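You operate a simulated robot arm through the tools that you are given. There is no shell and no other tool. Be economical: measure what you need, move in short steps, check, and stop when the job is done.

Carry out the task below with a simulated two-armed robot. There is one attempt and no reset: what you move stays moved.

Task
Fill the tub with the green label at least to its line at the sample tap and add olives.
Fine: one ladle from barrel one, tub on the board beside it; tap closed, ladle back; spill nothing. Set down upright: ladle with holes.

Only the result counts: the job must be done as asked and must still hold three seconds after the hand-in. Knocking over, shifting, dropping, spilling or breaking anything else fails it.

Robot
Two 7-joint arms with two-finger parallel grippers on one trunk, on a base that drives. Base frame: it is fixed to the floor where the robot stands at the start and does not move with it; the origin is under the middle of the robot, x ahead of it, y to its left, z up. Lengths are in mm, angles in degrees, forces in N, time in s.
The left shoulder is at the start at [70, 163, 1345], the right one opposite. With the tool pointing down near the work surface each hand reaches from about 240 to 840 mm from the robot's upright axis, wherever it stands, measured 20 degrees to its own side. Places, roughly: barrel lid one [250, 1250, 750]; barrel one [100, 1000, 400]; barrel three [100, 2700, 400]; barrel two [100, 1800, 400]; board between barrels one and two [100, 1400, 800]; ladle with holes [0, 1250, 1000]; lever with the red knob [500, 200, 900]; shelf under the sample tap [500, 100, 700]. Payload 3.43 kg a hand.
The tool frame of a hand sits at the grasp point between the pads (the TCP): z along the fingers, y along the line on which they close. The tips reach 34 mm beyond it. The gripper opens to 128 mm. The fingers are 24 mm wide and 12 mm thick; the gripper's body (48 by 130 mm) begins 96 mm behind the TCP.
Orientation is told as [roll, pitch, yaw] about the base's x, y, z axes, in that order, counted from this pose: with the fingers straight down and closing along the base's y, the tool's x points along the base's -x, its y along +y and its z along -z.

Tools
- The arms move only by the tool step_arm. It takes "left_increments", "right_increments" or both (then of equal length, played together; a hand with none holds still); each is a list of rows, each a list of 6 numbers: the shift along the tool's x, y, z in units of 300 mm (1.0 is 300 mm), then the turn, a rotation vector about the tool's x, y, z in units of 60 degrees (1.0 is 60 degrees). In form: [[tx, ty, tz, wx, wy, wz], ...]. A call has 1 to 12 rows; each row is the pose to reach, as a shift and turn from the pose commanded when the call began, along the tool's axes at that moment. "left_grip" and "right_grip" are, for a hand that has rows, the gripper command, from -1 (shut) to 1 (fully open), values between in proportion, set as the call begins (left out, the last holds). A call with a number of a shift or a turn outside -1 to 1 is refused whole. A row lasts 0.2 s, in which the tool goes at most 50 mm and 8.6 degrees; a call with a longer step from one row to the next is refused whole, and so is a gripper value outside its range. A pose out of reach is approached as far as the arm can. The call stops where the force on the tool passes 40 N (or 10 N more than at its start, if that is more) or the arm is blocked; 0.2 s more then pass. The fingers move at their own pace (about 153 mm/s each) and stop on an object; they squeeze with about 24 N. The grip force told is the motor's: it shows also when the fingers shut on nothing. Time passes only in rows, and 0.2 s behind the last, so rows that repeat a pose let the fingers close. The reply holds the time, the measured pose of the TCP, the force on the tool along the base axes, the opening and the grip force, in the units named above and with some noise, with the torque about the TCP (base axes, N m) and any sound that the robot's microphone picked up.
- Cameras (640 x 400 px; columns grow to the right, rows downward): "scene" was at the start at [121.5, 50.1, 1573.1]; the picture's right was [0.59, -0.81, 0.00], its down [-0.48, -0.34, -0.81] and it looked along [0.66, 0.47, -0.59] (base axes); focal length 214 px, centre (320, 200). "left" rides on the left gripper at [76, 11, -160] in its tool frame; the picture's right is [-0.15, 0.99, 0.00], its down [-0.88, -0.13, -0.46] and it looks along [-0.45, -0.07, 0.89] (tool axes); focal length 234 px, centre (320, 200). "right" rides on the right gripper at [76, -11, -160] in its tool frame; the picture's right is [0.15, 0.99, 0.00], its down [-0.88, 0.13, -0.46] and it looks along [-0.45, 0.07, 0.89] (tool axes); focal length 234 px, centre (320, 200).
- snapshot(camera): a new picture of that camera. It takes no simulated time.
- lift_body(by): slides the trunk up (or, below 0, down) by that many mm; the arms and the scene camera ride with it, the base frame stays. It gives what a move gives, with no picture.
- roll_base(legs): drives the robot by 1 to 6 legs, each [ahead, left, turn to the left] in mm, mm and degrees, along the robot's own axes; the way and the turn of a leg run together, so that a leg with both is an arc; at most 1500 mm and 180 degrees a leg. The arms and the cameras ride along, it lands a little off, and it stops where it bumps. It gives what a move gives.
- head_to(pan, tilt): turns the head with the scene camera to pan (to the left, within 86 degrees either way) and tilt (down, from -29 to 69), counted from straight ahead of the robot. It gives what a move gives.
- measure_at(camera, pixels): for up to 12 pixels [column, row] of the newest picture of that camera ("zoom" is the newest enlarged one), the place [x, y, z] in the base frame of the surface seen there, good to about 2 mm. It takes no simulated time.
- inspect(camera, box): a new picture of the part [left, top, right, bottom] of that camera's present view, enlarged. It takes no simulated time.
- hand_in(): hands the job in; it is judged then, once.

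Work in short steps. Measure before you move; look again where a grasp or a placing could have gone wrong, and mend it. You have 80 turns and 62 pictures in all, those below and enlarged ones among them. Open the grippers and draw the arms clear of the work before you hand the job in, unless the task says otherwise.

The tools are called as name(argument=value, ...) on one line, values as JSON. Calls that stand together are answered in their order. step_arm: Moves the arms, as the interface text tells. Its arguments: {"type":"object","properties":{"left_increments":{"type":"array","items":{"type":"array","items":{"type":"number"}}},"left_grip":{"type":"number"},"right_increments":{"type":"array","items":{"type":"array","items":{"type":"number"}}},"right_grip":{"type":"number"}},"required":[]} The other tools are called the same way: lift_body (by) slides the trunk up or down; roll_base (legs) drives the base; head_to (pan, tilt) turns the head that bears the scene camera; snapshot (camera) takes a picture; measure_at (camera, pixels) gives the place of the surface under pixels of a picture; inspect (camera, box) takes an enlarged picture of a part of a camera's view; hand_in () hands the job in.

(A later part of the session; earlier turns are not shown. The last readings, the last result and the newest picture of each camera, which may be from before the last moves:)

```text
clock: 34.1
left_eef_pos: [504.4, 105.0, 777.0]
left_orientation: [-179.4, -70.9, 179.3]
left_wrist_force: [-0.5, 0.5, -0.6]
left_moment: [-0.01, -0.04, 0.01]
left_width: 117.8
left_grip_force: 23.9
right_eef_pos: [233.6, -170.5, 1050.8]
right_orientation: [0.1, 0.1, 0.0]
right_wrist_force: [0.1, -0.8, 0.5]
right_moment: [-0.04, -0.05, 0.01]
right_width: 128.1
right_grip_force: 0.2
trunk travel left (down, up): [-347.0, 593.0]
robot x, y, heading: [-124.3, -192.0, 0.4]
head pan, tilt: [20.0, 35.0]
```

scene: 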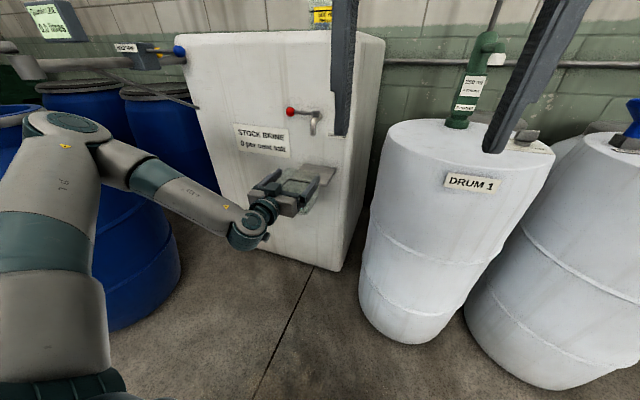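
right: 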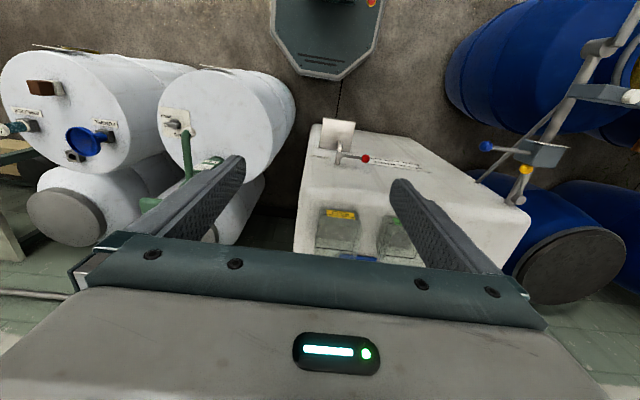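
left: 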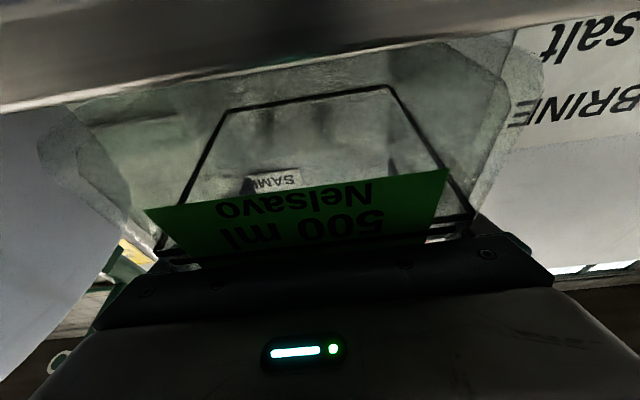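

It should be at the shelf; I open the gripper.

step_arm(left_increments=[[0, 0, 0, 0, 0, 0], [0, 0, 0, 0, 0, 0], [0, 0, 0, 0, 0, 0]], left_grip=1)

snapshot(camera="left")

measure_at(camera="left", pixels=[[155, 215], [440, 178], [200, 245], [405, 233], [230, 110], [388, 88], [300, 100]])

```text
clock: 34.9
left_eef_pos: [503.1, 104.2, 775.8]
left_orientation: [-179.2, -70.9, 179.2]
left_wrist_force: [-0.4, -0.7, 0.1]
left_moment: [0.02, 0.01, 0.0]
left_width: 128.1
left_grip_force: 0.0
right_eef_pos: [233.8, -171.5, 1050.7]
right_orientation: [0.1, 0.0, 0.0]
right_wrist_force: [-0.2, 0.5, -0.2]
right_moment: [-0.03, 0.02, 0.0]
right_width: 128.0
right_grip_force: 0.1
trunk travel left (down, up): [-347.0, 593.0]
robot x, y, heading: [-127.4, -191.6, 0.2]
head pan, tilt: [20.0, 35.0]
```

```text
28 pictures are left
```

left: 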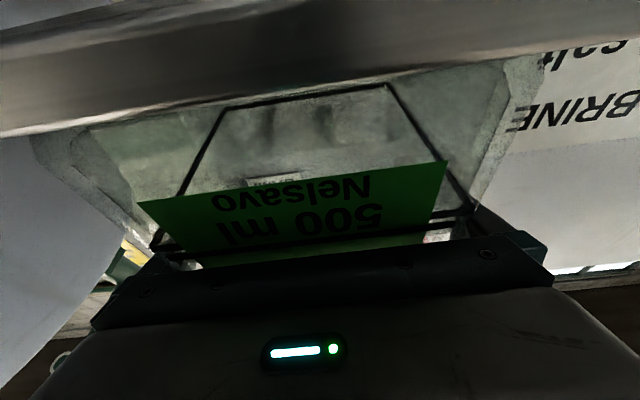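

```text
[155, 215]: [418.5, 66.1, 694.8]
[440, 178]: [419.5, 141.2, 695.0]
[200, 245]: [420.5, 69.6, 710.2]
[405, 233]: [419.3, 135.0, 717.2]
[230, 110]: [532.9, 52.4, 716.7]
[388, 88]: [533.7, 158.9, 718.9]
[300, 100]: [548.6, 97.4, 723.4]
```

The tub stands on the shelf under the spout. I back the base off 260 mm with open fingers and raise the trunk, to reorient the left hand downwards for the lever.

roll_base(legs=[[-260, 0, 0]])

lift_body(by=400)

step_arm(left_increments=[[0, 0, 0, 0, 0.125, 0], [0, 0, 0, 0, 0.25, 0], [0, 0, 0, 0, 0.375, 0], [0, 0, 0, 0, 0.5, 0], [0, 0, 0, 0, 0.625, 0], [0, 0, 0, 0, 0.75, 0], [0, 0, 0, 0, 0.875, 0], [0, 0, 0, 0, 1, 0]], left_grip=0)

```text
clock: 36.8
left_eef_pos: [242.9, 101.6, 777.8]
left_orientation: [-179.4, -70.9, 179.1]
left_wrist_force: [0.1, 0.5, -0.1]
left_moment: [0.0, -0.01, 0.04]
left_width: 128.0
left_grip_force: 0.2
right_eef_pos: [-26.7, -171.6, 1051.8]
right_orientation: [0.1, 0.1, -0.2]
right_wrist_force: [-1.3, 0.4, -0.8]
right_moment: [0.01, 0.01, 0.01]
right_width: 128.0
right_grip_force: 0.1
trunk travel left (down, up): [-347.0, 593.0]
robot x, y, heading: [-385.7, -188.6, -0.1]
head pan, tilt: [20.0, 35.0]
```

```text
clock: 40.6
left_eef_pos: [244.8, 101.8, 1176.2]
left_orientation: [-179.4, -71.0, 179.1]
left_wrist_force: [0.9, 0.3, -0.8]
left_moment: [0.0, 0.0, -0.02]
left_width: 128.1
left_grip_force: 0.1
right_eef_pos: [-26.7, -171.0, 1450.5]
right_orientation: [0.1, 0.0, -0.3]
right_wrist_force: [-0.5, -0.5, -0.7]
right_moment: [-0.04, 0.0, -0.01]
right_width: 128.0
right_grip_force: 0.0
trunk travel left (down, up): [-747.0, 193.0]
robot x, y, heading: [-384.9, -188.1, -0.4]
head pan, tilt: [20.0, 35.0]
```

```text
clock: 42.4
left_eef_pos: [244.9, 100.7, 1177.1]
left_orientation: [-0.3, -48.9, -0.2]
left_wrist_force: [-0.2, -0.7, -0.1]
left_moment: [0.03, 0.05, -0.01]
left_width: 64.1
left_grip_force: 0.0
right_eef_pos: [-24.4, -173.1, 1451.4]
right_orientation: [0.2, 0.2, -0.2]
right_wrist_force: [-0.2, 0.6, -1.0]
right_moment: [0.03, 0.0, 0.01]
right_width: 128.1
right_grip_force: 0.1
trunk travel left (down, up): [-747.0, 193.0]
robot x, y, heading: [-388.8, -187.0, 0.2]
head pan, tilt: [20.0, 35.0]
```

Now the remaining 49° to point straight down, lowering 150 mm at once.

step_arm(left_increments=[[0.054, 0, 0.047, 0, 0.116, 0], [0.108, 0, 0.094, 0, 0.233, 0], [0.162, 0, 0.141, 0, 0.349, 0], [0.215, 0, 0.187, 0, 0.466, 0], [0.27, 0, 0.234, 0, 0.582, 0], [0.323, 0, 0.281, 0, 0.7, 0], [0.377, 0, 0.328, 0, 0.815, 0]])

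step_arm(left_increments=[[0, 0, 0, 0, 0, 0.125], [0, 0, 0, 0, 0, 0.25], [0, 0, 0, 0, 0, 0.375], [0, 0, 0, 0, 0, 0.5], [0, 0, 0, 0, 0, 0.625], [0, 0, 0, 0, 0, 0.75], [0, 0, 0, 0, 0, 0.875], [0, 0, 0, 0, 0, 1]])

```text
clock: 44.0
left_eef_pos: [247.0, 102.8, 1026.9]
left_orientation: [-0.3, 0.0, -0.3]
left_wrist_force: [0.3, 0.0, 0.2]
left_moment: [0.04, 0.05, 0.01]
left_width: 63.8
left_grip_force: 0.0
right_eef_pos: [-23.9, -170.6, 1449.9]
right_orientation: [0.1, 0.1, -0.2]
right_wrist_force: [0.7, 0.2, 0.0]
right_moment: [-0.01, 0.02, 0.0]
right_width: 128.2
right_grip_force: 0.0
trunk travel left (down, up): [-747.0, 193.0]
robot x, y, heading: [-386.0, -189.4, -0.2]
head pan, tilt: [20.0, 35.0]
```

```text
clock: 45.8
left_eef_pos: [246.6, 102.5, 1027.2]
left_orientation: [0.0, -0.3, -60.5]
left_wrist_force: [-0.2, -0.2, 0.0]
left_moment: [-0.01, 0.02, -0.01]
left_width: 64.2
left_grip_force: 0.0
right_eef_pos: [-25.4, -172.3, 1449.7]
right_orientation: [0.1, 0.1, -0.2]
right_wrist_force: [-0.5, -0.3, -0.7]
right_moment: [0.01, 0.01, 0.02]
right_width: 127.9
right_grip_force: 0.0
trunk travel left (down, up): [-747.0, 193.0]
robot x, y, heading: [-387.7, -185.8, 0.1]
head pan, tilt: [20.0, 35.0]
```

Pointing down at yaw −60. I turn to yaw ≈−88, narrow the opening to 44 mm and drive so the hand is above the knob.

step_arm(left_increments=[[0, 0, 0, 0, 0, 0.12], [0, 0, 0, 0, 0, 0.24], [0, 0, 0, 0, 0, 0.36], [0, 0, 0, 0, 0, 0.46]], left_grip=-0.31)

roll_base(legs=[[256, 96, 0]])

head_to(pan=25, tilt=50)

snapshot(camera="scene")

snapshot(camera="left")

```text
clock: 46.8
left_eef_pos: [244.7, 101.4, 1027.5]
left_orientation: [0.2, -0.3, -88.1]
left_wrist_force: [-0.7, -0.3, 0.2]
left_moment: [0.0, 0.01, 0.0]
left_width: 44.3
left_grip_force: 0.0
right_eef_pos: [-26.1, -171.2, 1451.3]
right_orientation: [0.1, 0.1, -0.2]
right_wrist_force: [0.4, -0.6, 1.0]
right_moment: [0.01, 0.02, 0.01]
right_width: 128.0
right_grip_force: 0.0
trunk travel left (down, up): [-747.0, 193.0]
robot x, y, heading: [-388.3, -188.0, 0.1]
head pan, tilt: [20.0, 35.0]
```

```text
clock: 48.7
left_eef_pos: [494.9, 198.5, 1028.9]
left_orientation: [0.2, -0.2, -87.6]
left_wrist_force: [-0.7, -0.3, 0.0]
left_moment: [0.01, -0.03, -0.01]
left_width: 44.3
left_grip_force: 0.2
right_eef_pos: [226.2, -76.9, 1451.2]
right_orientation: [0.1, 0.0, 0.2]
right_wrist_force: [-0.4, -0.2, 0.5]
right_moment: [0.01, -0.02, -0.01]
right_width: 128.1
right_grip_force: 0.0
trunk travel left (down, up): [-747.0, 193.0]
robot x, y, heading: [-134.2, -94.6, 0.2]
head pan, tilt: [20.0, 35.0]
```

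```text
clock: 49.5
left_eef_pos: [497.4, 199.6, 1027.2]
left_orientation: [0.1, -0.2, -87.6]
left_wrist_force: [-0.4, -0.6, 0.4]
left_moment: [0.01, 0.0, -0.03]
left_width: 44.1
left_grip_force: 0.1
right_eef_pos: [228.5, -76.0, 1451.9]
right_orientation: [0.2, 0.2, 0.2]
right_wrist_force: [-0.6, -0.2, 0.0]
right_moment: [-0.02, 0.02, 0.01]
right_width: 127.8
right_grip_force: 0.0
trunk travel left (down, up): [-747.0, 193.0]
robot x, y, heading: [-135.4, -93.9, 0.4]
head pan, tilt: [25.0, 50.0]
```

```text
27 pictures are left
```

scene: 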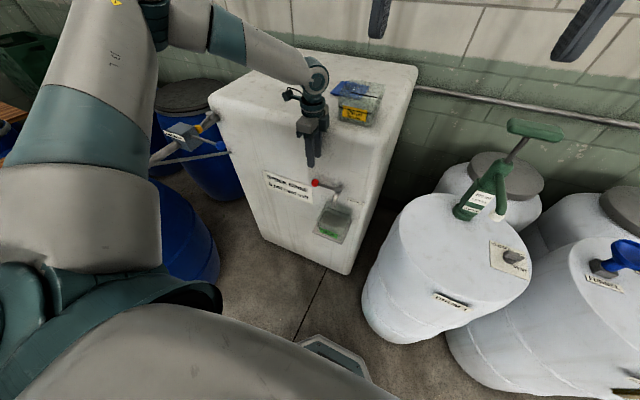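

```text
26 pictures are left
```

left: 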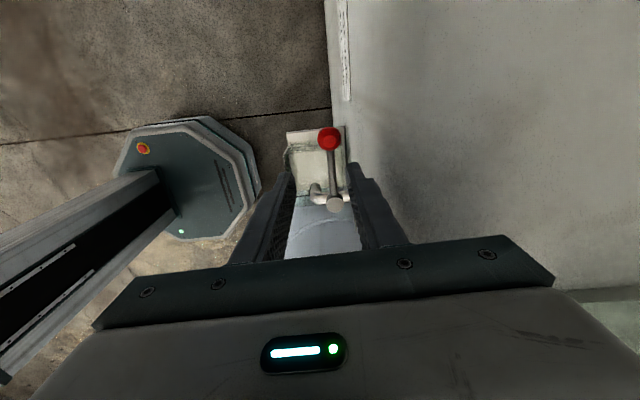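

The hand's 130 mm body would hit the tank wall in this pose, so I'll grip the knob from the front with fingers above and below it. I back off 160 mm and pitch the hand forward.

roll_base(legs=[[-160, 0, 0]])

step_arm(left_increments=[[0, 0, 0, -0.125, 0, 0], [0, 0, 0, -0.25, 0, 0], [0, 0, 0, -0.375, 0, 0], [0, 0, 0, -0.5, 0, 0], [0, 0, 0, -0.625, 0, 0], [0, 0, 0, -0.75, 0, 0], [0, 0, 0, -0.875, 0, 0]], left_grip=0)

step_arm(left_increments=[[0, 0, 0, -0.125, 0, 0], [0, 0, 0, -0.25, 0, 0], [0, 0, 0, -0.375, 0, 0], [0, 0, 0, -0.5, 0, 0]])

```text
clock: 50.9
left_eef_pos: [339.3, 199.7, 1026.8]
left_orientation: [0.0, -0.1, -87.5]
left_wrist_force: [0.4, -0.1, 0.6]
left_moment: [0.03, 0.06, 0.04]
left_width: 43.9
left_grip_force: 0.0
right_eef_pos: [70.7, -77.6, 1451.2]
right_orientation: [0.2, 0.2, 0.3]
right_wrist_force: [0.0, 0.7, 0.3]
right_moment: [0.01, 0.03, 0.01]
right_width: 128.0
right_grip_force: 0.1
trunk travel left (down, up): [-747.0, 193.0]
robot x, y, heading: [-291.2, -93.3, 0.5]
head pan, tilt: [25.0, 50.0]
```

```text
clock: 52.5
left_eef_pos: [337.5, 200.8, 1027.6]
left_orientation: [52.7, -0.3, -87.3]
left_wrist_force: [0.0, -0.2, -1.4]
left_moment: [0.01, 0.01, -0.02]
left_width: 63.9
left_grip_force: 0.0
right_eef_pos: [68.8, -75.5, 1451.8]
right_orientation: [0.1, 0.1, 0.3]
right_wrist_force: [-0.2, -0.2, 0.0]
right_moment: [0.03, 0.04, 0.0]
right_width: 128.0
right_grip_force: 0.0
trunk travel left (down, up): [-747.0, 193.0]
robot x, y, heading: [-292.7, -97.2, 0.4]
head pan, tilt: [25.0, 50.0]
```

```text
clock: 53.5
left_eef_pos: [338.3, 217.6, 1058.7]
left_orientation: [82.7, -0.4, -87.6]
left_wrist_force: [-0.3, -0.1, -0.2]
left_moment: [0.03, -0.04, -0.01]
left_width: 64.1
left_grip_force: 0.1
left hand out of reach, approached as far as the arm can: row 3, 4
right_eef_pos: [69.7, -73.5, 1451.4]
right_orientation: [0.0, -0.1, 0.4]
right_wrist_force: [-0.2, 0.4, 0.1]
right_moment: [-0.03, 0.01, 0.01]
right_width: 127.7
right_grip_force: 0.1
trunk travel left (down, up): [-747.0, 193.0]
robot x, y, heading: [-293.5, -96.3, 0.4]
head pan, tilt: [25.0, 50.0]
```

Orientation reached (pitch ≈83°) but at the edge of reach; I raise the hand 100 mm relative to the shoulder to free the joints, then test the arc motion in free air.

step_arm(left_increments=[[-0.02, 0.11, 0, 0, 0, 0], [-0.04, 0.22, 0, 0, 0, 0], [-0.06, 0.333, 0, 0, 0, 0]])

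step_arm(left_increments=[[-0.02, 0, -0.103, 0, 0, 0], [-0.07, 0, -0.193, 0, 0, 0], [-0.15, 0, -0.26, 0, 0, 0], [-0.07, 0, -0.193, 0, 0, 0], [-0.02, 0, -0.103, 0, 0, 0], [0, 0, 0, 0, 0, 0]])

```text
clock: 54.3
left_eef_pos: [351.4, 197.7, 1158.5]
left_orientation: [82.5, 0.0, -87.5]
left_wrist_force: [-0.1, -0.3, 0.2]
left_moment: [0.02, -0.01, 0.01]
left_width: 64.2
left_grip_force: 0.2
right_eef_pos: [69.4, -78.0, 1451.2]
right_orientation: [0.1, 0.2, 0.3]
right_wrist_force: [-1.0, 0.2, -0.8]
right_moment: [0.02, -0.02, 0.02]
right_width: 128.3
right_grip_force: 0.0
trunk travel left (down, up): [-747.0, 193.0]
robot x, y, heading: [-289.3, -95.4, 0.5]
head pan, tilt: [25.0, 50.0]
```

```text
clock: 55.7
left_eef_pos: [353.9, 197.2, 1151.9]
left_orientation: [82.5, -0.2, -87.5]
left_wrist_force: [-0.7, -0.2, -0.4]
left_moment: [-0.01, 0.01, 0.01]
left_width: 64.1
left_grip_force: 0.0
left hand out of reach, approached as far as the arm can: row 2, 3, 4
right_eef_pos: [72.3, -78.6, 1450.4]
right_orientation: [0.1, 0.2, 0.2]
right_wrist_force: [-0.1, 0.3, 0.2]
right_moment: [0.02, 0.02, 0.03]
right_width: 127.9
right_grip_force: 0.0
trunk travel left (down, up): [-747.0, 193.0]
robot x, y, heading: [-290.4, -97.5, 0.3]
head pan, tilt: [25.0, 50.0]
```

Pulling back hits the limit; I test starting 80 mm farther out.

step_arm(left_increments=[[0, 0, 0.13, 0, 0, 0], [0, 0.04, 0.267, 0, 0, 0], [0, 0.04, 0.3, 0, 0, 0]])

step_arm(left_increments=[[-0.02, 0, -0.103, 0, 0, 0], [-0.07, 0, -0.193, 0, 0, 0], [-0.15, 0, -0.26, 0, 0, 0], [-0.07, 0, -0.193, 0, 0, 0], [-0.02, 0, -0.103, 0, 0, 0], [0, 0, 0, 0, 0, 0]])

```text
clock: 56.5
left_eef_pos: [442.8, 204.2, 1154.5]
left_orientation: [82.8, -0.2, -87.6]
left_wrist_force: [-0.4, -0.5, -0.1]
left_moment: [-0.02, 0.02, -0.02]
left_width: 64.1
left_grip_force: 0.0
right_eef_pos: [68.8, -76.9, 1451.9]
right_orientation: [0.0, 0.0, 0.3]
right_wrist_force: [-0.3, 0.1, 0.4]
right_moment: [-0.01, -0.01, 0.0]
right_width: 128.2
right_grip_force: 0.1
trunk travel left (down, up): [-747.0, 193.0]
robot x, y, heading: [-296.0, -96.4, 0.4]
head pan, tilt: [25.0, 50.0]
```

```text
clock: 57.9
left_eef_pos: [442.6, 203.9, 1156.8]
left_orientation: [82.6, -0.2, -87.4]
left_wrist_force: [1.1, 0.7, 0.1]
left_moment: [-0.01, 0.04, -0.04]
left_width: 64.0
left_grip_force: 0.0
right_eef_pos: [71.0, -77.6, 1451.4]
right_orientation: [0.2, 0.1, 0.2]
right_wrist_force: [1.0, -0.2, 0.3]
right_moment: [0.02, 0.01, 0.01]
right_width: 128.0
right_grip_force: 0.0
trunk travel left (down, up): [-747.0, 193.0]
robot x, y, heading: [-289.8, -94.4, 0.3]
head pan, tilt: [25.0, 50.0]
```

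The arc works from there. I lower the trunk 275 mm to bring the hand to knob height, then look.

lift_body(by=-275)

head_to(pan=25, tilt=40)

inspect(camera="scene", box=[220, 80, 420, 240])

snapshot(camera="left")

```text
clock: 60.7
left_eef_pos: [442.9, 204.5, 882.7]
left_orientation: [82.7, -0.3, -87.5]
left_wrist_force: [0.0, 0.4, -0.4]
left_moment: [0.01, 0.02, 0.0]
left_width: 64.2
left_grip_force: 0.1
right_eef_pos: [69.9, -76.5, 1176.1]
right_orientation: [0.1, 0.1, 0.4]
right_wrist_force: [-0.8, 0.3, 0.1]
right_moment: [0.0, 0.04, 0.04]
right_width: 128.0
right_grip_force: 0.1
trunk travel left (down, up): [-472.0, 468.0]
robot x, y, heading: [-288.3, -94.8, 0.4]
head pan, tilt: [25.0, 50.0]
```

```text
clock: 61.4
left_eef_pos: [441.8, 203.3, 881.9]
left_orientation: [82.7, -0.3, -87.5]
left_wrist_force: [0.5, 0.6, -0.5]
left_moment: [0.02, -0.01, 0.03]
left_width: 64.1
left_grip_force: 0.1
right_eef_pos: [68.4, -76.1, 1175.6]
right_orientation: [0.1, 0.1, 0.3]
right_wrist_force: [-0.2, 0.4, -0.5]
right_moment: [0.01, 0.0, -0.02]
right_width: 128.0
right_grip_force: 0.0
trunk travel left (down, up): [-472.0, 468.0]
robot x, y, heading: [-293.3, -97.7, 0.4]
head pan, tilt: [25.0, 40.0]
```

```text
2.50 times, centred on (320, 160) of scene
```

zoom: 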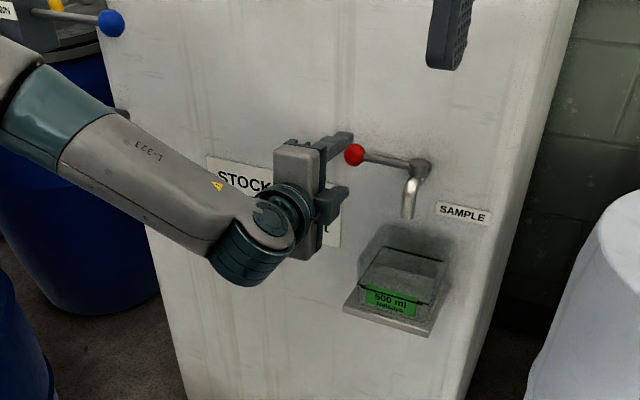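

```text
24 pictures are left
```

left: 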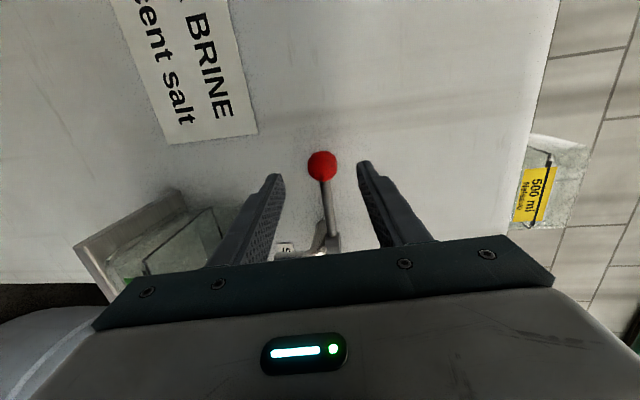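

The knob (321,165) is centred between the finger tips. I measure it and the pivot precisely.

measure_at(camera="left", pixels=[[321, 165], [312, 165], [331, 166], [321, 153], [330, 215], [333, 243]])

```text
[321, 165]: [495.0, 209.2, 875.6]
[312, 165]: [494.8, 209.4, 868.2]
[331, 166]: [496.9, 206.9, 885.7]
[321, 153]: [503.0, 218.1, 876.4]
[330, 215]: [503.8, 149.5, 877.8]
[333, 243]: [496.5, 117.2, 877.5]
```

Knob centre ≈(505,203,877). I advance 55 mm, then close on the knob.

step_arm(left_increments=[[0, 0.003, 0.09, 0, 0, 0], [0, 0.007, 0.184, 0, 0, 0]])

step_arm(left_increments=[[0, 0, 0, 0, 0, 0], [0, 0, 0, 0, 0, 0], [0, 0, 0, 0, 0, 0]], left_grip=-1)

```text
clock: 62.0
left_eef_pos: [497.4, 205.2, 876.9]
left_orientation: [82.6, -0.3, -87.4]
left_wrist_force: [-0.8, 0.5, -1.1]
left_moment: [-0.03, 0.0, 0.01]
left_width: 64.0
left_grip_force: 0.1
right_eef_pos: [69.6, -77.1, 1176.1]
right_orientation: [0.1, 0.1, 0.3]
right_wrist_force: [0.2, -0.3, 0.7]
right_moment: [-0.01, -0.02, -0.03]
right_width: 128.0
right_grip_force: 0.1
trunk travel left (down, up): [-472.0, 468.0]
robot x, y, heading: [-293.8, -96.7, 0.4]
head pan, tilt: [25.0, 40.0]
```

```text
clock: 62.8
left_eef_pos: [495.9, 205.0, 876.9]
left_orientation: [82.7, -0.2, -87.4]
left_wrist_force: [4.3, 1.5, 8.3]
left_moment: [0.0, -0.07, 0.35]
left_width: 31.1
left_grip_force: 44.6
right_eef_pos: [68.5, -76.2, 1175.9]
right_orientation: [0.1, 0.0, 0.2]
right_wrist_force: [0.8, -0.5, -0.4]
right_moment: [-0.03, 0.0, -0.03]
right_width: 128.1
right_grip_force: 0.0
trunk travel left (down, up): [-472.0, 468.0]
robot x, y, heading: [-292.6, -100.2, 0.5]
head pan, tilt: [25.0, 40.0]
```

Knob gripped (31 mm). I swing the lever 30° toward me and look for flow.

step_arm(left_increments=[[-0.0025, -0.0071, -0.0552, 0, 0, 0], [-0.0143, -0.014, -0.109, 0, 0, 0], [-0.0357, -0.0205, -0.1604, 0, 0, 0]])

inspect(camera="scene", box=[260, 100, 420, 230])

```text
clock: 63.6
left_eef_pos: [448.7, 196.3, 877.8]
left_orientation: [82.6, -0.1, -87.5]
left_wrist_force: [12.0, 3.5, 6.4]
left_moment: [0.03, -0.11, 1.18]
left_width: 31.0
left_grip_force: 44.7
right_eef_pos: [70.1, -76.6, 1175.6]
right_orientation: [0.1, 0.1, 0.2]
right_wrist_force: [-0.1, -0.1, -0.6]
right_moment: [-0.03, 0.04, -0.03]
right_width: 127.9
right_grip_force: 0.0
trunk travel left (down, up): [-472.0, 468.0]
robot x, y, heading: [-295.3, -95.6, 0.5]
head pan, tilt: [25.0, 40.0]
```

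```text
3.08 times, centred on (340, 165) of scene
```

zoom: 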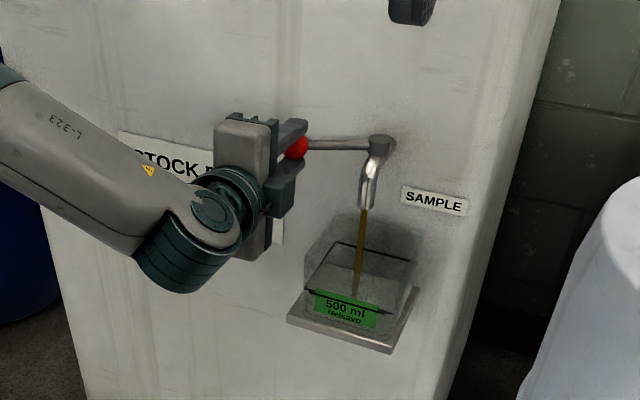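

Brine flows into the tub. I hold 1.2 s and inspect the level.

step_arm(left_increments=[[0, 0, 0, 0, 0, 0], [0, 0, 0, 0, 0, 0], [0, 0, 0, 0, 0, 0], [0, 0, 0, 0, 0, 0], [0, 0, 0, 0, 0, 0]])

inspect(camera="scene", box=[320, 145, 380, 195])

```text
clock: 64.8
left_eef_pos: [449.7, 195.5, 878.1]
left_orientation: [82.5, -0.2, -87.5]
left_wrist_force: [8.8, 1.7, 6.3]
left_moment: [0.09, -0.11, 0.87]
left_width: 31.0
left_grip_force: 44.3
right_eef_pos: [69.6, -76.5, 1176.4]
right_orientation: [0.1, 0.1, 0.3]
right_wrist_force: [-0.8, -0.7, -0.5]
right_moment: [0.01, -0.02, -0.03]
right_width: 127.8
right_grip_force: 0.1
trunk travel left (down, up): [-472.0, 468.0]
robot x, y, heading: [-292.3, -97.9, 0.5]
head pan, tilt: [25.0, 40.0]
```

```text
8.00 times, centred on (350, 170) of scene
```

zoom: 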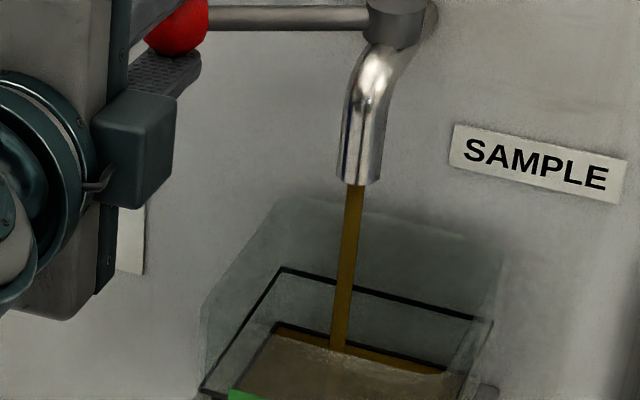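

Brine is already visible; I measure the surface height.

measure_at(camera="zoom", pixels=[[300, 375], [400, 385], [290, 345], [380, 375]])

```text
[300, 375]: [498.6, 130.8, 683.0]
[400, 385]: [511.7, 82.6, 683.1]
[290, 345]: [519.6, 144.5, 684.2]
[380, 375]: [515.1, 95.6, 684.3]
```

Surface z≈683.5 vs line ≈718; rate ≈6 mm/s. I hold about 4.4 s more and re-measure.

step_arm(left_increments=[[0, 0, 0, 0, 0, 0], [0, 0, 0, 0, 0, 0], [0, 0, 0, 0, 0, 0], [0, 0, 0, 0, 0, 0], [0, 0, 0, 0, 0, 0], [0, 0, 0, 0, 0, 0], [0, 0, 0, 0, 0, 0], [0, 0, 0, 0, 0, 0], [0, 0, 0, 0, 0, 0], [0, 0, 0, 0, 0, 0], [0, 0, 0, 0, 0, 0], [0, 0, 0, 0, 0, 0]])

step_arm(left_increments=[[0, 0, 0, 0, 0, 0], [0, 0, 0, 0, 0, 0], [0, 0, 0, 0, 0, 0], [0, 0, 0, 0, 0, 0], [0, 0, 0, 0, 0, 0], [0, 0, 0, 0, 0, 0]])

inspect(camera="scene", box=[320, 155, 380, 205])

measure_at(camera="zoom", pixels=[[300, 295], [400, 305], [290, 265], [380, 295], [250, 260], [480, 300], [420, 230]])

```text
clock: 67.4
left_eef_pos: [449.8, 194.8, 878.9]
left_orientation: [82.6, -0.2, -87.5]
left_wrist_force: [1.8, 0.4, 1.0]
left_moment: [-0.02, -0.04, 0.09]
left_width: 30.9
left_grip_force: 45.1
right_eef_pos: [69.8, -76.1, 1176.3]
right_orientation: [0.2, 0.1, 0.2]
right_wrist_force: [-0.3, 0.1, 0.5]
right_moment: [0.0, -0.02, 0.03]
right_width: 127.8
right_grip_force: 0.0
trunk travel left (down, up): [-472.0, 468.0]
robot x, y, heading: [-292.1, -95.3, 0.1]
head pan, tilt: [25.0, 40.0]
```

```text
clock: 68.8
left_eef_pos: [448.5, 194.0, 878.6]
left_orientation: [82.5, -0.3, -87.5]
left_wrist_force: [-1.1, -1.3, -1.4]
left_moment: [-0.02, 0.01, -0.13]
left_width: 31.0
left_grip_force: 45.0
right_eef_pos: [70.2, -76.2, 1176.8]
right_orientation: [0.0, 0.1, 0.3]
right_wrist_force: [1.4, 0.5, 0.2]
right_moment: [0.02, 0.0, 0.02]
right_width: 128.0
right_grip_force: 0.1
trunk travel left (down, up): [-472.0, 468.0]
robot x, y, heading: [-291.1, -97.9, 0.1]
head pan, tilt: [25.0, 40.0]
```

```text
8.00 times, centred on (350, 180) of scene
```

zoom: 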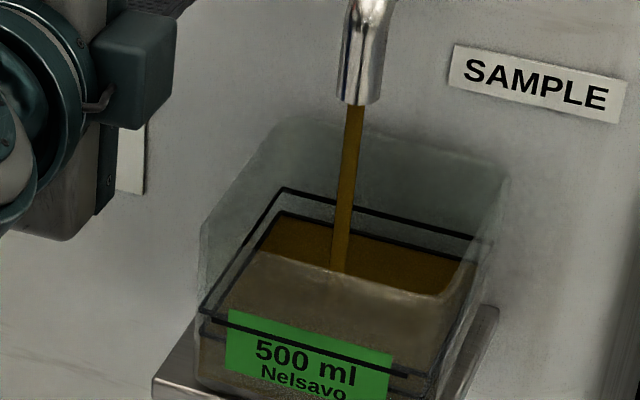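

```text
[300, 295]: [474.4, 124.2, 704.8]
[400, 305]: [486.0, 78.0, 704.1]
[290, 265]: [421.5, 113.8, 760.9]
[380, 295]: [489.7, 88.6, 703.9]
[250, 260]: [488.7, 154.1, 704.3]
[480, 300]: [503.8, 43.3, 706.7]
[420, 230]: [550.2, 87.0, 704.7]
```

Level 704 rising 5.2 mm/s; line ring at ≈718. I hold ~3.3 s more and close the lever in the same sequence, aiming for ≈723.

step_arm(left_increments=[[0, 0, 0, 0, 0, 0], [0, 0, 0, 0, 0, 0], [0, 0, 0, 0, 0, 0], [0, 0, 0, 0, 0, 0], [0, 0, 0, 0, 0, 0], [0, 0, 0, 0, 0, 0], [0, 0, 0, 0, 0, 0], [0, 0, 0, 0, 0, 0], [0, 0, 0, 0, 0, 0], [0, 0, 0, 0, 0, 0], [0, 0, 0, 0, 0, 0], [0, 0, 0, 0, 0, 0]])

step_arm(left_increments=[[0, 0, 0, 0, 0, 0], [0, 0, 0, 0, 0, 0], [0, 0, 0, 0, 0, 0], [0.0214, 0.0065, 0.0514, 0, 0, 0], [0.0332, 0.0134, 0.1052, 0, 0, 0], [0.0357, 0.0205, 0.1604, 0, 0, 0], [0.0357, 0.0212, 0.166, 0, 0, 0], [0.0357, 0.0212, 0.166, 0, 0, 0]])

inspect(camera="scene", box=[310, 130, 390, 205])

```text
clock: 71.4
left_eef_pos: [448.0, 195.0, 879.0]
left_orientation: [82.5, -0.2, -87.5]
left_wrist_force: [-2.2, -1.2, -4.0]
left_moment: [-0.04, 0.07, -0.32]
left_width: 30.8
left_grip_force: 44.7
right_eef_pos: [69.1, -75.8, 1176.2]
right_orientation: [0.0, 0.2, 0.2]
right_wrist_force: [0.7, 0.3, 0.1]
right_moment: [0.01, -0.03, 0.03]
right_width: 127.9
right_grip_force: 0.1
trunk travel left (down, up): [-472.0, 468.0]
robot x, y, heading: [-293.1, -98.5, 0.6]
head pan, tilt: [25.0, 40.0]
```

```text
clock: 73.2
left_eef_pos: [497.1, 207.5, 877.4]
left_orientation: [82.7, -0.3, -87.5]
left_wrist_force: [-19.1, -5.8, -11.0]
left_moment: [-0.08, 0.22, -0.83]
left_width: 30.8
left_grip_force: 45.1
right_eef_pos: [67.3, -76.4, 1176.8]
right_orientation: [0.1, -0.1, 0.3]
right_wrist_force: [0.5, 0.0, -0.4]
right_moment: [0.03, -0.01, -0.02]
right_width: 128.1
right_grip_force: 0.1
trunk travel left (down, up): [-472.0, 468.0]
robot x, y, heading: [-291.9, -96.7, 0.4]
head pan, tilt: [25.0, 40.0]
```

```text
5.33 times, centred on (350, 168) of scene
```

zoom: 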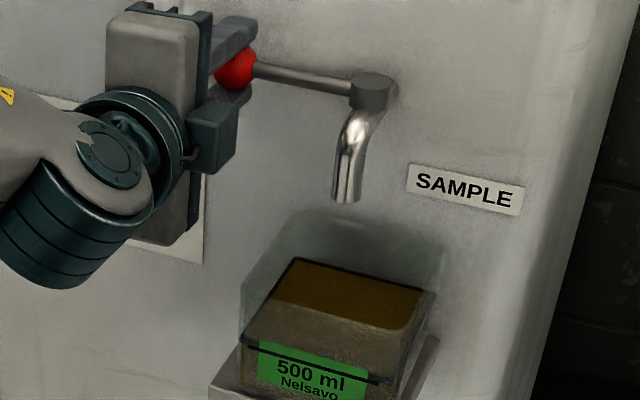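

Flow stopped, lever at its closed stop. I measure the surface level.

measure_at(camera="zoom", pixels=[[330, 305], [300, 300], [380, 315], [320, 285], [300, 320], [420, 290], [250, 345], [375, 378]])

```text
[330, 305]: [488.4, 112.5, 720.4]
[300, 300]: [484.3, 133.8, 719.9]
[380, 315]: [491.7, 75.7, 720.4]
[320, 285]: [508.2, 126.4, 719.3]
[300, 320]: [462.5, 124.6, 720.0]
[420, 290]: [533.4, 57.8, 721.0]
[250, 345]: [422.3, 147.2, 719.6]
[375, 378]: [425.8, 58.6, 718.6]
```

Level 720 is just at the line; I want a small margin, so I give a brief second opening (~0.4 s at 30°) and close again.

step_arm(left_increments=[[-0.0025, -0.0078, -0.0608, 0, 0, 0], [-0.0143, -0.0147, -0.1146, 0, 0, 0], [-0.0357, -0.0212, -0.166, 0, 0, 0], [-0.0357, -0.0212, -0.166, 0, 0, 0], [-0.0357, -0.0212, -0.166, 0, 0, 0], [-0.0143, -0.0147, -0.1146, 0, 0, 0], [-0.0025, -0.0078, -0.0608, 0, 0, 0], [0, 0, 0, 0, 0, 0], [0, 0, 0, 0, 0, 0]])

inspect(camera="scene", box=[310, 130, 390, 205])

measure_at(camera="zoom", pixels=[[330, 305], [300, 300], [380, 315], [320, 285], [300, 320]])

```text
clock: 75.2
left_eef_pos: [496.6, 203.1, 877.2]
left_orientation: [82.6, -0.1, -87.8]
left_wrist_force: [-12.5, -7.4, 2.1]
left_moment: [-0.12, 0.03, -1.24]
left_width: 30.9
left_grip_force: 45.1
right_eef_pos: [68.3, -76.7, 1176.2]
right_orientation: [0.2, 0.1, 0.2]
right_wrist_force: [0.8, 0.7, 0.1]
right_moment: [0.05, -0.04, -0.01]
right_width: 128.0
right_grip_force: 0.2
trunk travel left (down, up): [-472.0, 468.0]
robot x, y, heading: [-294.7, -98.6, 0.2]
head pan, tilt: [25.0, 40.0]
```

```text
5.33 times, centred on (350, 168) of scene
```

zoom: 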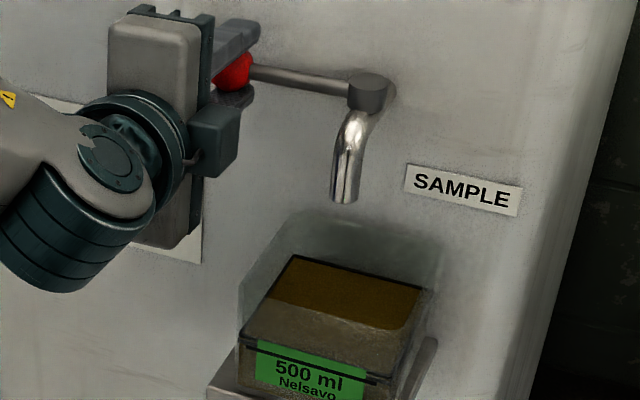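

```text
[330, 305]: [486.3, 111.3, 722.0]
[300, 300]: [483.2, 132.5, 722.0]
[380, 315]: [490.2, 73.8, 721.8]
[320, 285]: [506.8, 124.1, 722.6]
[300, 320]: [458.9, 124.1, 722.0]
```

Level is 722, ~2–3 mm above the line, tap closed. I release the knob, back off 160 mm, and verify the lever stays closed while turning the hand for the tub.

step_arm(left_increments=[[0, 0, 0, 0, 0, 0], [0, 0, 0, 0, 0, 0], [0, 0, -0.12, 0, 0, 0], [0, 0, -0.24, 0, 0, 0]], left_grip=0)

roll_base(legs=[[-120, 0, 0]])

step_arm(left_increments=[[0, 0, 0, 0, 0, -0.14], [0, 0, 0, 0, 0, -0.28], [0, 0, 0, 0, 0, -0.42], [0, 0, 0, 0, 0, -0.56], [0, 0, 0, 0, 0, -0.7], [0, 0, 0, 0, 0, -0.84], [0, 0, 0, 0, 0, -0.98]], left_grip=1)

step_arm(left_increments=[[0, 0, 0, 0, 0, -0.12], [0, 0, 0, 0, 0, -0.24], [0, 0, 0, 0, 0, -0.36], [0, 0, 0, 0, 0, -0.48]])

```text
clock: 76.2
left_eef_pos: [426.6, 202.8, 886.3]
left_orientation: [82.6, -0.2, -87.5]
left_wrist_force: [0.2, 0.4, 0.1]
left_moment: [0.0, -0.02, -0.01]
left_width: 64.1
left_grip_force: 0.0
right_eef_pos: [68.8, -77.0, 1176.3]
right_orientation: [0.1, 0.0, 0.3]
right_wrist_force: [-0.3, -0.7, 0.6]
right_moment: [0.01, -0.01, -0.04]
right_width: 128.1
right_grip_force: 0.2
trunk travel left (down, up): [-472.0, 468.0]
robot x, y, heading: [-287.8, -95.4, 0.6]
head pan, tilt: [25.0, 40.0]
```

```text
clock: 77.5
left_eef_pos: [302.6, 203.8, 886.4]
left_orientation: [82.7, -0.2, -87.3]
left_wrist_force: [0.2, 0.6, 1.5]
left_moment: [-0.03, 0.0, -0.02]
left_width: 64.1
left_grip_force: 0.1
right_eef_pos: [-52.9, -76.6, 1178.1]
right_orientation: [0.1, 0.1, 0.4]
right_wrist_force: [0.1, 0.5, 1.0]
right_moment: [0.03, -0.04, 0.0]
right_width: 127.9
right_grip_force: 0.1
trunk travel left (down, up): [-472.0, 468.0]
robot x, y, heading: [-414.1, -95.7, 0.6]
head pan, tilt: [25.0, 40.0]
```

```text
clock: 79.0
left_eef_pos: [304.3, 202.9, 885.7]
left_orientation: [75.8, -58.3, -75.3]
left_wrist_force: [-0.3, -0.9, 0.1]
left_moment: [0.05, 0.0, 0.01]
left_width: 127.9
left_grip_force: 0.1
right_eef_pos: [-52.9, -76.6, 1175.6]
right_orientation: [0.1, 0.1, 0.4]
right_wrist_force: [-0.6, 0.3, 2.0]
right_moment: [0.01, -0.01, 0.02]
right_width: 127.8
right_grip_force: 0.0
trunk travel left (down, up): [-472.0, 468.0]
robot x, y, heading: [-413.9, -95.1, 0.6]
head pan, tilt: [25.0, 40.0]
```

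```text
clock: 80.0
left_eef_pos: [304.5, 203.2, 886.2]
left_orientation: [16.0, -82.4, -13.4]
left_wrist_force: [-0.3, -1.1, -0.1]
left_moment: [-0.04, 0.01, -0.04]
left_width: 127.9
left_grip_force: 0.1
right_eef_pos: [-51.9, -76.3, 1175.7]
right_orientation: [0.1, 0.1, 0.4]
right_wrist_force: [-0.1, -0.2, -0.1]
right_moment: [0.0, -0.03, 0.01]
right_width: 128.2
right_grip_force: 0.1
trunk travel left (down, up): [-472.0, 468.0]
robot x, y, heading: [-413.4, -94.2, 0.4]
head pan, tilt: [25.0, 40.0]
```

I correct small yaw/roll skews, slide 98 mm right and lower the trunk 160 mm in front of the tub.

step_arm(left_increments=[[0, 0, 0, 0.045, 0, -0.035], [0, 0, 0, 0.045, 0, -0.035]])

roll_base(legs=[[0, -98, 0]])

lift_body(by=-158)

snapshot(camera="left")

```text
clock: 80.7
left_eef_pos: [303.7, 203.2, 887.6]
left_orientation: [-1.9, -82.6, 1.8]
left_wrist_force: [0.3, -0.2, 0.3]
left_moment: [0.01, 0.02, 0.02]
left_width: 127.9
left_grip_force: 0.0
right_eef_pos: [-52.4, -77.1, 1176.7]
right_orientation: [0.2, 0.0, 0.4]
right_wrist_force: [-0.2, -0.6, -0.4]
right_moment: [0.02, 0.0, 0.0]
right_width: 128.2
right_grip_force: 0.0
trunk travel left (down, up): [-472.0, 468.0]
robot x, y, heading: [-417.0, -96.8, 0.5]
head pan, tilt: [25.0, 40.0]
```

```text
clock: 81.8
left_eef_pos: [304.5, 106.9, 886.8]
left_orientation: [-1.5, -82.6, 1.5]
left_wrist_force: [0.3, 0.3, -0.4]
left_moment: [-0.02, 0.02, 0.06]
left_width: 128.2
left_grip_force: 0.1
right_eef_pos: [-51.5, -172.5, 1176.9]
right_orientation: [0.1, 0.1, 0.4]
right_wrist_force: [-0.3, 0.3, -0.5]
right_moment: [0.04, -0.01, 0.02]
right_width: 128.2
right_grip_force: 0.0
trunk travel left (down, up): [-472.0, 468.0]
robot x, y, heading: [-410.7, -193.3, 0.9]
head pan, tilt: [25.0, 40.0]
```

```text
clock: 83.6
left_eef_pos: [304.1, 107.6, 728.6]
left_orientation: [-1.9, -82.7, 1.8]
left_wrist_force: [-1.0, 0.0, -0.5]
left_moment: [-0.02, 0.05, -0.06]
left_width: 128.2
left_grip_force: 0.1
right_eef_pos: [-51.8, -172.3, 1018.2]
right_orientation: [0.1, 0.0, 0.5]
right_wrist_force: [-0.2, -0.2, 0.3]
right_moment: [0.03, -0.02, -0.03]
right_width: 128.0
right_grip_force: 0.1
trunk travel left (down, up): [-314.0, 626.0]
robot x, y, heading: [-413.8, -193.2, 0.7]
head pan, tilt: [25.0, 40.0]
```

```text
18 pictures are left
```

left: 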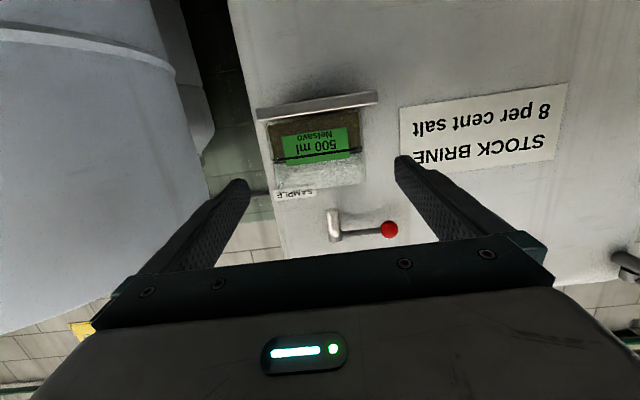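

I measure the tub's sides here to align exactly.

measure_at(camera="left", pixels=[[283, 148], [346, 142], [273, 135], [362, 130], [275, 180], [366, 170]])

```text
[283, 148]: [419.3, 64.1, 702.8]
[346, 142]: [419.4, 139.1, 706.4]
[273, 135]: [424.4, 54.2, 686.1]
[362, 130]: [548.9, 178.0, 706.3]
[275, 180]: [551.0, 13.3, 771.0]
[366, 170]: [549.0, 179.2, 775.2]
```

Tub face spans y≈46–162 (centre 104). I shift the hand to match and roll ahead so the pads sit at the tub's middle, stopping short first by 60 mm is unnecessary given 5 mm side margins and force stop.

step_arm(left_increments=[[0, -0.018, 0, 0, 0, 0], [0, -0.018, 0, 0, 0, 0]])

roll_base(legs=[[80, -1, -0.5]])

```text
clock: 84.2
left_eef_pos: [303.2, 102.9, 728.4]
left_orientation: [-1.9, -82.6, 2.0]
left_wrist_force: [0.4, -0.6, 0.0]
left_moment: [-0.04, 0.03, -0.03]
left_width: 128.0
left_grip_force: 0.0
right_eef_pos: [-51.7, -172.3, 1018.3]
right_orientation: [0.2, 0.1, 0.4]
right_wrist_force: [-0.2, -0.3, 0.1]
right_moment: [0.0, -0.01, 0.03]
right_width: 128.0
right_grip_force: 0.0
trunk travel left (down, up): [-314.0, 626.0]
robot x, y, heading: [-412.4, -195.5, 0.7]
head pan, tilt: [25.0, 40.0]
```

```text
clock: 85.3
left_eef_pos: [387.0, 94.6, 727.7]
left_orientation: [-1.9, -82.5, 1.3]
left_wrist_force: [-0.6, 0.3, 0.0]
left_moment: [-0.05, 0.0, 0.01]
left_width: 128.0
left_grip_force: 0.0
right_eef_pos: [30.9, -176.4, 1016.9]
right_orientation: [0.1, 0.1, -0.2]
right_wrist_force: [0.5, 0.7, -0.1]
right_moment: [-0.02, 0.08, -0.01]
right_width: 128.1
right_grip_force: 0.1
trunk travel left (down, up): [-314.0, 626.0]
robot x, y, heading: [-330.3, -194.4, 0.1]
head pan, tilt: [25.0, 40.0]
```

The turn moved the hand to y=94.6; I step back 15 mm and shift to y=104.

step_arm(left_increments=[[0, 0, -0.05, 0, 0, 0], [0, 0.0315, -0.05, 0.01, 0, 0], [0, 0.0315, -0.05, 0.01, 0, 0]])

snapshot(camera="left")

measure_at(camera="left", pixels=[[200, 190], [290, 180], [390, 175], [300, 190]])

```text
clock: 86.1
left_eef_pos: [373.1, 104.2, 728.9]
left_orientation: [-2.4, -82.6, 1.2]
left_wrist_force: [-0.4, -1.1, -0.5]
left_moment: [0.01, -0.02, 0.01]
left_width: 128.1
left_grip_force: 0.0
right_eef_pos: [28.6, -177.2, 1018.9]
right_orientation: [0.1, 0.1, -0.2]
right_wrist_force: [0.1, -1.0, -0.6]
right_moment: [0.0, -0.01, 0.02]
right_width: 128.1
right_grip_force: 0.0
trunk travel left (down, up): [-314.0, 626.0]
robot x, y, heading: [-328.4, -194.2, 0.1]
head pan, tilt: [25.0, 40.0]
```

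```text
17 pictures are left
```

left: 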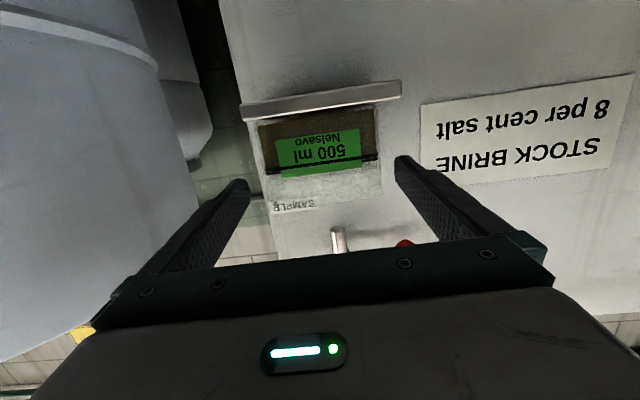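

```text
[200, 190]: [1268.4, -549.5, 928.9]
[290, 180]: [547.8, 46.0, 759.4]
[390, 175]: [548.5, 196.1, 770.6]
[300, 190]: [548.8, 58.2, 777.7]
```

Tub (262–380) is centred between tips (248–396). I roll 100 mm ahead and close.

roll_base(legs=[[100, 0, 0]])

step_arm(left_increments=[[0, 0, 0, 0, 0, 0], [0, 0, 0, 0, 0, 0], [0, 0, 0, 0, 0, 0], [0, 0, 0, 0, 0, 0]], left_grip=-1)

```text
clock: 87.2
left_eef_pos: [473.3, 105.2, 727.9]
left_orientation: [-2.5, -82.5, 1.4]
left_wrist_force: [1.2, 0.2, -0.3]
left_moment: [-0.03, 0.0, 0.02]
left_width: 128.4
left_grip_force: 0.0
right_eef_pos: [130.1, -175.1, 1016.7]
right_orientation: [0.1, 0.2, 0.0]
right_wrist_force: [0.4, -0.5, 0.6]
right_moment: [-0.01, 0.02, -0.03]
right_width: 128.1
right_grip_force: 0.1
trunk travel left (down, up): [-314.0, 626.0]
robot x, y, heading: [-232.5, -191.1, -0.1]
head pan, tilt: [25.0, 40.0]
```

```text
clock: 88.2
left_eef_pos: [472.9, 104.1, 728.9]
left_orientation: [-2.6, -82.5, 1.5]
left_wrist_force: [-1.0, -0.8, 1.0]
left_moment: [0.16, 0.26, 0.08]
left_width: 118.0
left_grip_force: 23.9
right_eef_pos: [129.5, -175.2, 1017.3]
right_orientation: [0.1, 0.1, -0.1]
right_wrist_force: [-0.6, 0.0, 0.1]
right_moment: [0.0, -0.04, -0.02]
right_width: 127.9
right_grip_force: 0.0
trunk travel left (down, up): [-314.0, 626.0]
robot x, y, heading: [-231.4, -196.0, -0.1]
head pan, tilt: [25.0, 40.0]
```

Gripped at 118 mm. I lift 12 mm slowly with the arm and check the weight on the wrist.

step_arm(left_increments=[[-0.01, 0, 0, 0, 0, 0], [-0.02, 0, 0, 0, 0, 0], [-0.03, 0, 0, 0, 0, 0], [-0.04, 0, 0, 0, 0, 0], [-0.04, 0, 0, 0, 0, 0]])

snapshot(camera="left")

measure_at(camera="left", pixels=[[260, 215], [390, 200], [320, 215], [260, 180], [385, 170]])

```text
clock: 89.4
left_eef_pos: [473.9, 105.3, 740.4]
left_orientation: [-2.6, -82.5, 1.6]
left_wrist_force: [0.5, 0.7, -7.2]
left_moment: [0.02, 0.09, 0.02]
left_width: 118.1
left_grip_force: 24.2
right_eef_pos: [128.9, -175.1, 1017.8]
right_orientation: [0.1, 0.0, -0.1]
right_wrist_force: [0.2, 1.0, -0.4]
right_moment: [0.01, 0.03, 0.0]
right_width: 127.9
right_grip_force: 0.1
trunk travel left (down, up): [-314.0, 626.0]
robot x, y, heading: [-232.5, -194.9, -0.1]
head pan, tilt: [25.0, 40.0]
```

```text
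16 pictures are left
```

left: 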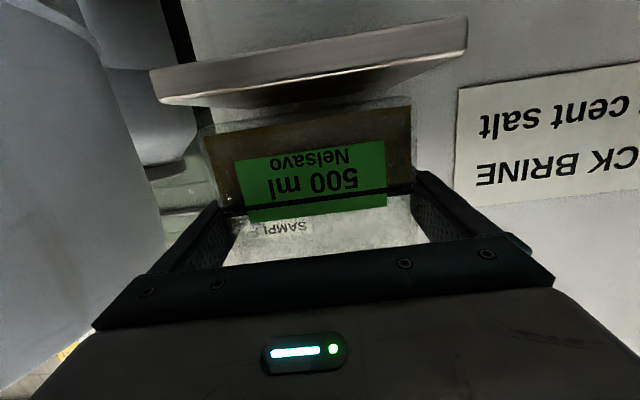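

```text
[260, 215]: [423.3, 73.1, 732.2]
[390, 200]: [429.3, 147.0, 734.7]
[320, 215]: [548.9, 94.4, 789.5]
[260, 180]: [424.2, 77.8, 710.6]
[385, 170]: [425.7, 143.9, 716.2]
```

The tub is lifted, level and holding (7.2 N). I back straight off in two gentle legs, raise to carry height, and look left toward the barrels.

roll_base(legs=[[-200, 0, 0], [-300, 0, 0]])

lift_body(by=200)

head_to(pan=62, tilt=28)

snapshot(camera="scene")

```text
clock: 92.7
left_eef_pos: [-22.3, 100.7, 741.7]
left_orientation: [-2.6, -82.6, 1.1]
left_wrist_force: [-0.4, -0.7, -6.5]
left_moment: [0.03, 0.1, 0.0]
left_width: 117.9
left_grip_force: 23.5
right_eef_pos: [-369.1, -178.3, 1018.2]
right_orientation: [-0.1, 0.1, -0.5]
right_wrist_force: [-0.6, 0.0, -0.4]
right_moment: [0.0, -0.05, -0.01]
right_width: 128.1
right_grip_force: 0.0
trunk travel left (down, up): [-314.0, 626.0]
robot x, y, heading: [-729.1, -195.1, -0.3]
head pan, tilt: [25.0, 40.0]
```

```text
clock: 94.8
left_eef_pos: [-22.2, 101.0, 940.1]
left_orientation: [-2.5, -82.6, 1.2]
left_wrist_force: [0.1, 0.4, -7.2]
left_moment: [0.02, 0.09, 0.01]
left_width: 118.1
left_grip_force: 24.0
right_eef_pos: [-367.5, -177.6, 1216.8]
right_orientation: [0.1, 0.1, -0.5]
right_wrist_force: [0.3, -0.6, -0.2]
right_moment: [-0.03, -0.03, 0.01]
right_width: 127.8
right_grip_force: 0.1
trunk travel left (down, up): [-514.0, 426.0]
robot x, y, heading: [-732.5, -193.3, -0.5]
head pan, tilt: [25.0, 40.0]
```

```text
clock: 95.8
left_eef_pos: [-22.0, 100.9, 940.8]
left_orientation: [-2.6, -82.6, 1.1]
left_wrist_force: [-0.2, 0.7, -6.9]
left_moment: [0.0, 0.08, -0.01]
left_width: 118.0
left_grip_force: 24.6
right_eef_pos: [-367.3, -177.2, 1219.0]
right_orientation: [0.0, 0.0, -0.5]
right_wrist_force: [-0.2, -0.4, 0.0]
right_moment: [0.0, 0.01, -0.02]
right_width: 128.0
right_grip_force: 0.0
trunk travel left (down, up): [-514.0, 426.0]
robot x, y, heading: [-728.0, -195.4, -0.4]
head pan, tilt: [62.0, 28.0]
```

```text
15 pictures are left
```

scene: 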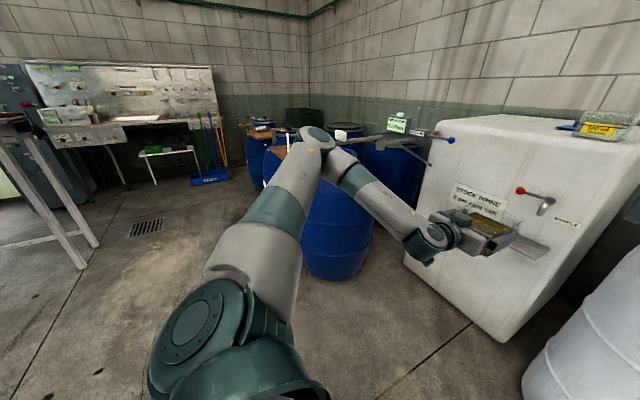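

I measure the table legs at left, the pipe's near end, and the board edges to plan the sideways drive.

measure_at(camera="scene", pixels=[[82, 268], [98, 245], [341, 133], [352, 142], [298, 130], [275, 152], [340, 280], [266, 125], [270, 172], [146, 228]])

```text
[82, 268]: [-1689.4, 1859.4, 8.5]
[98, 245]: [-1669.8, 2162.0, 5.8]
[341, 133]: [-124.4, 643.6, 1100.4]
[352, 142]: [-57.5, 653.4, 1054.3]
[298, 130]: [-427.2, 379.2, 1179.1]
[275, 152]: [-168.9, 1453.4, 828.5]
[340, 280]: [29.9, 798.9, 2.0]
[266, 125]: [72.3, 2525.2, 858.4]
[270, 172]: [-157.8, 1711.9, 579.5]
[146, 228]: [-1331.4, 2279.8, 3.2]
```

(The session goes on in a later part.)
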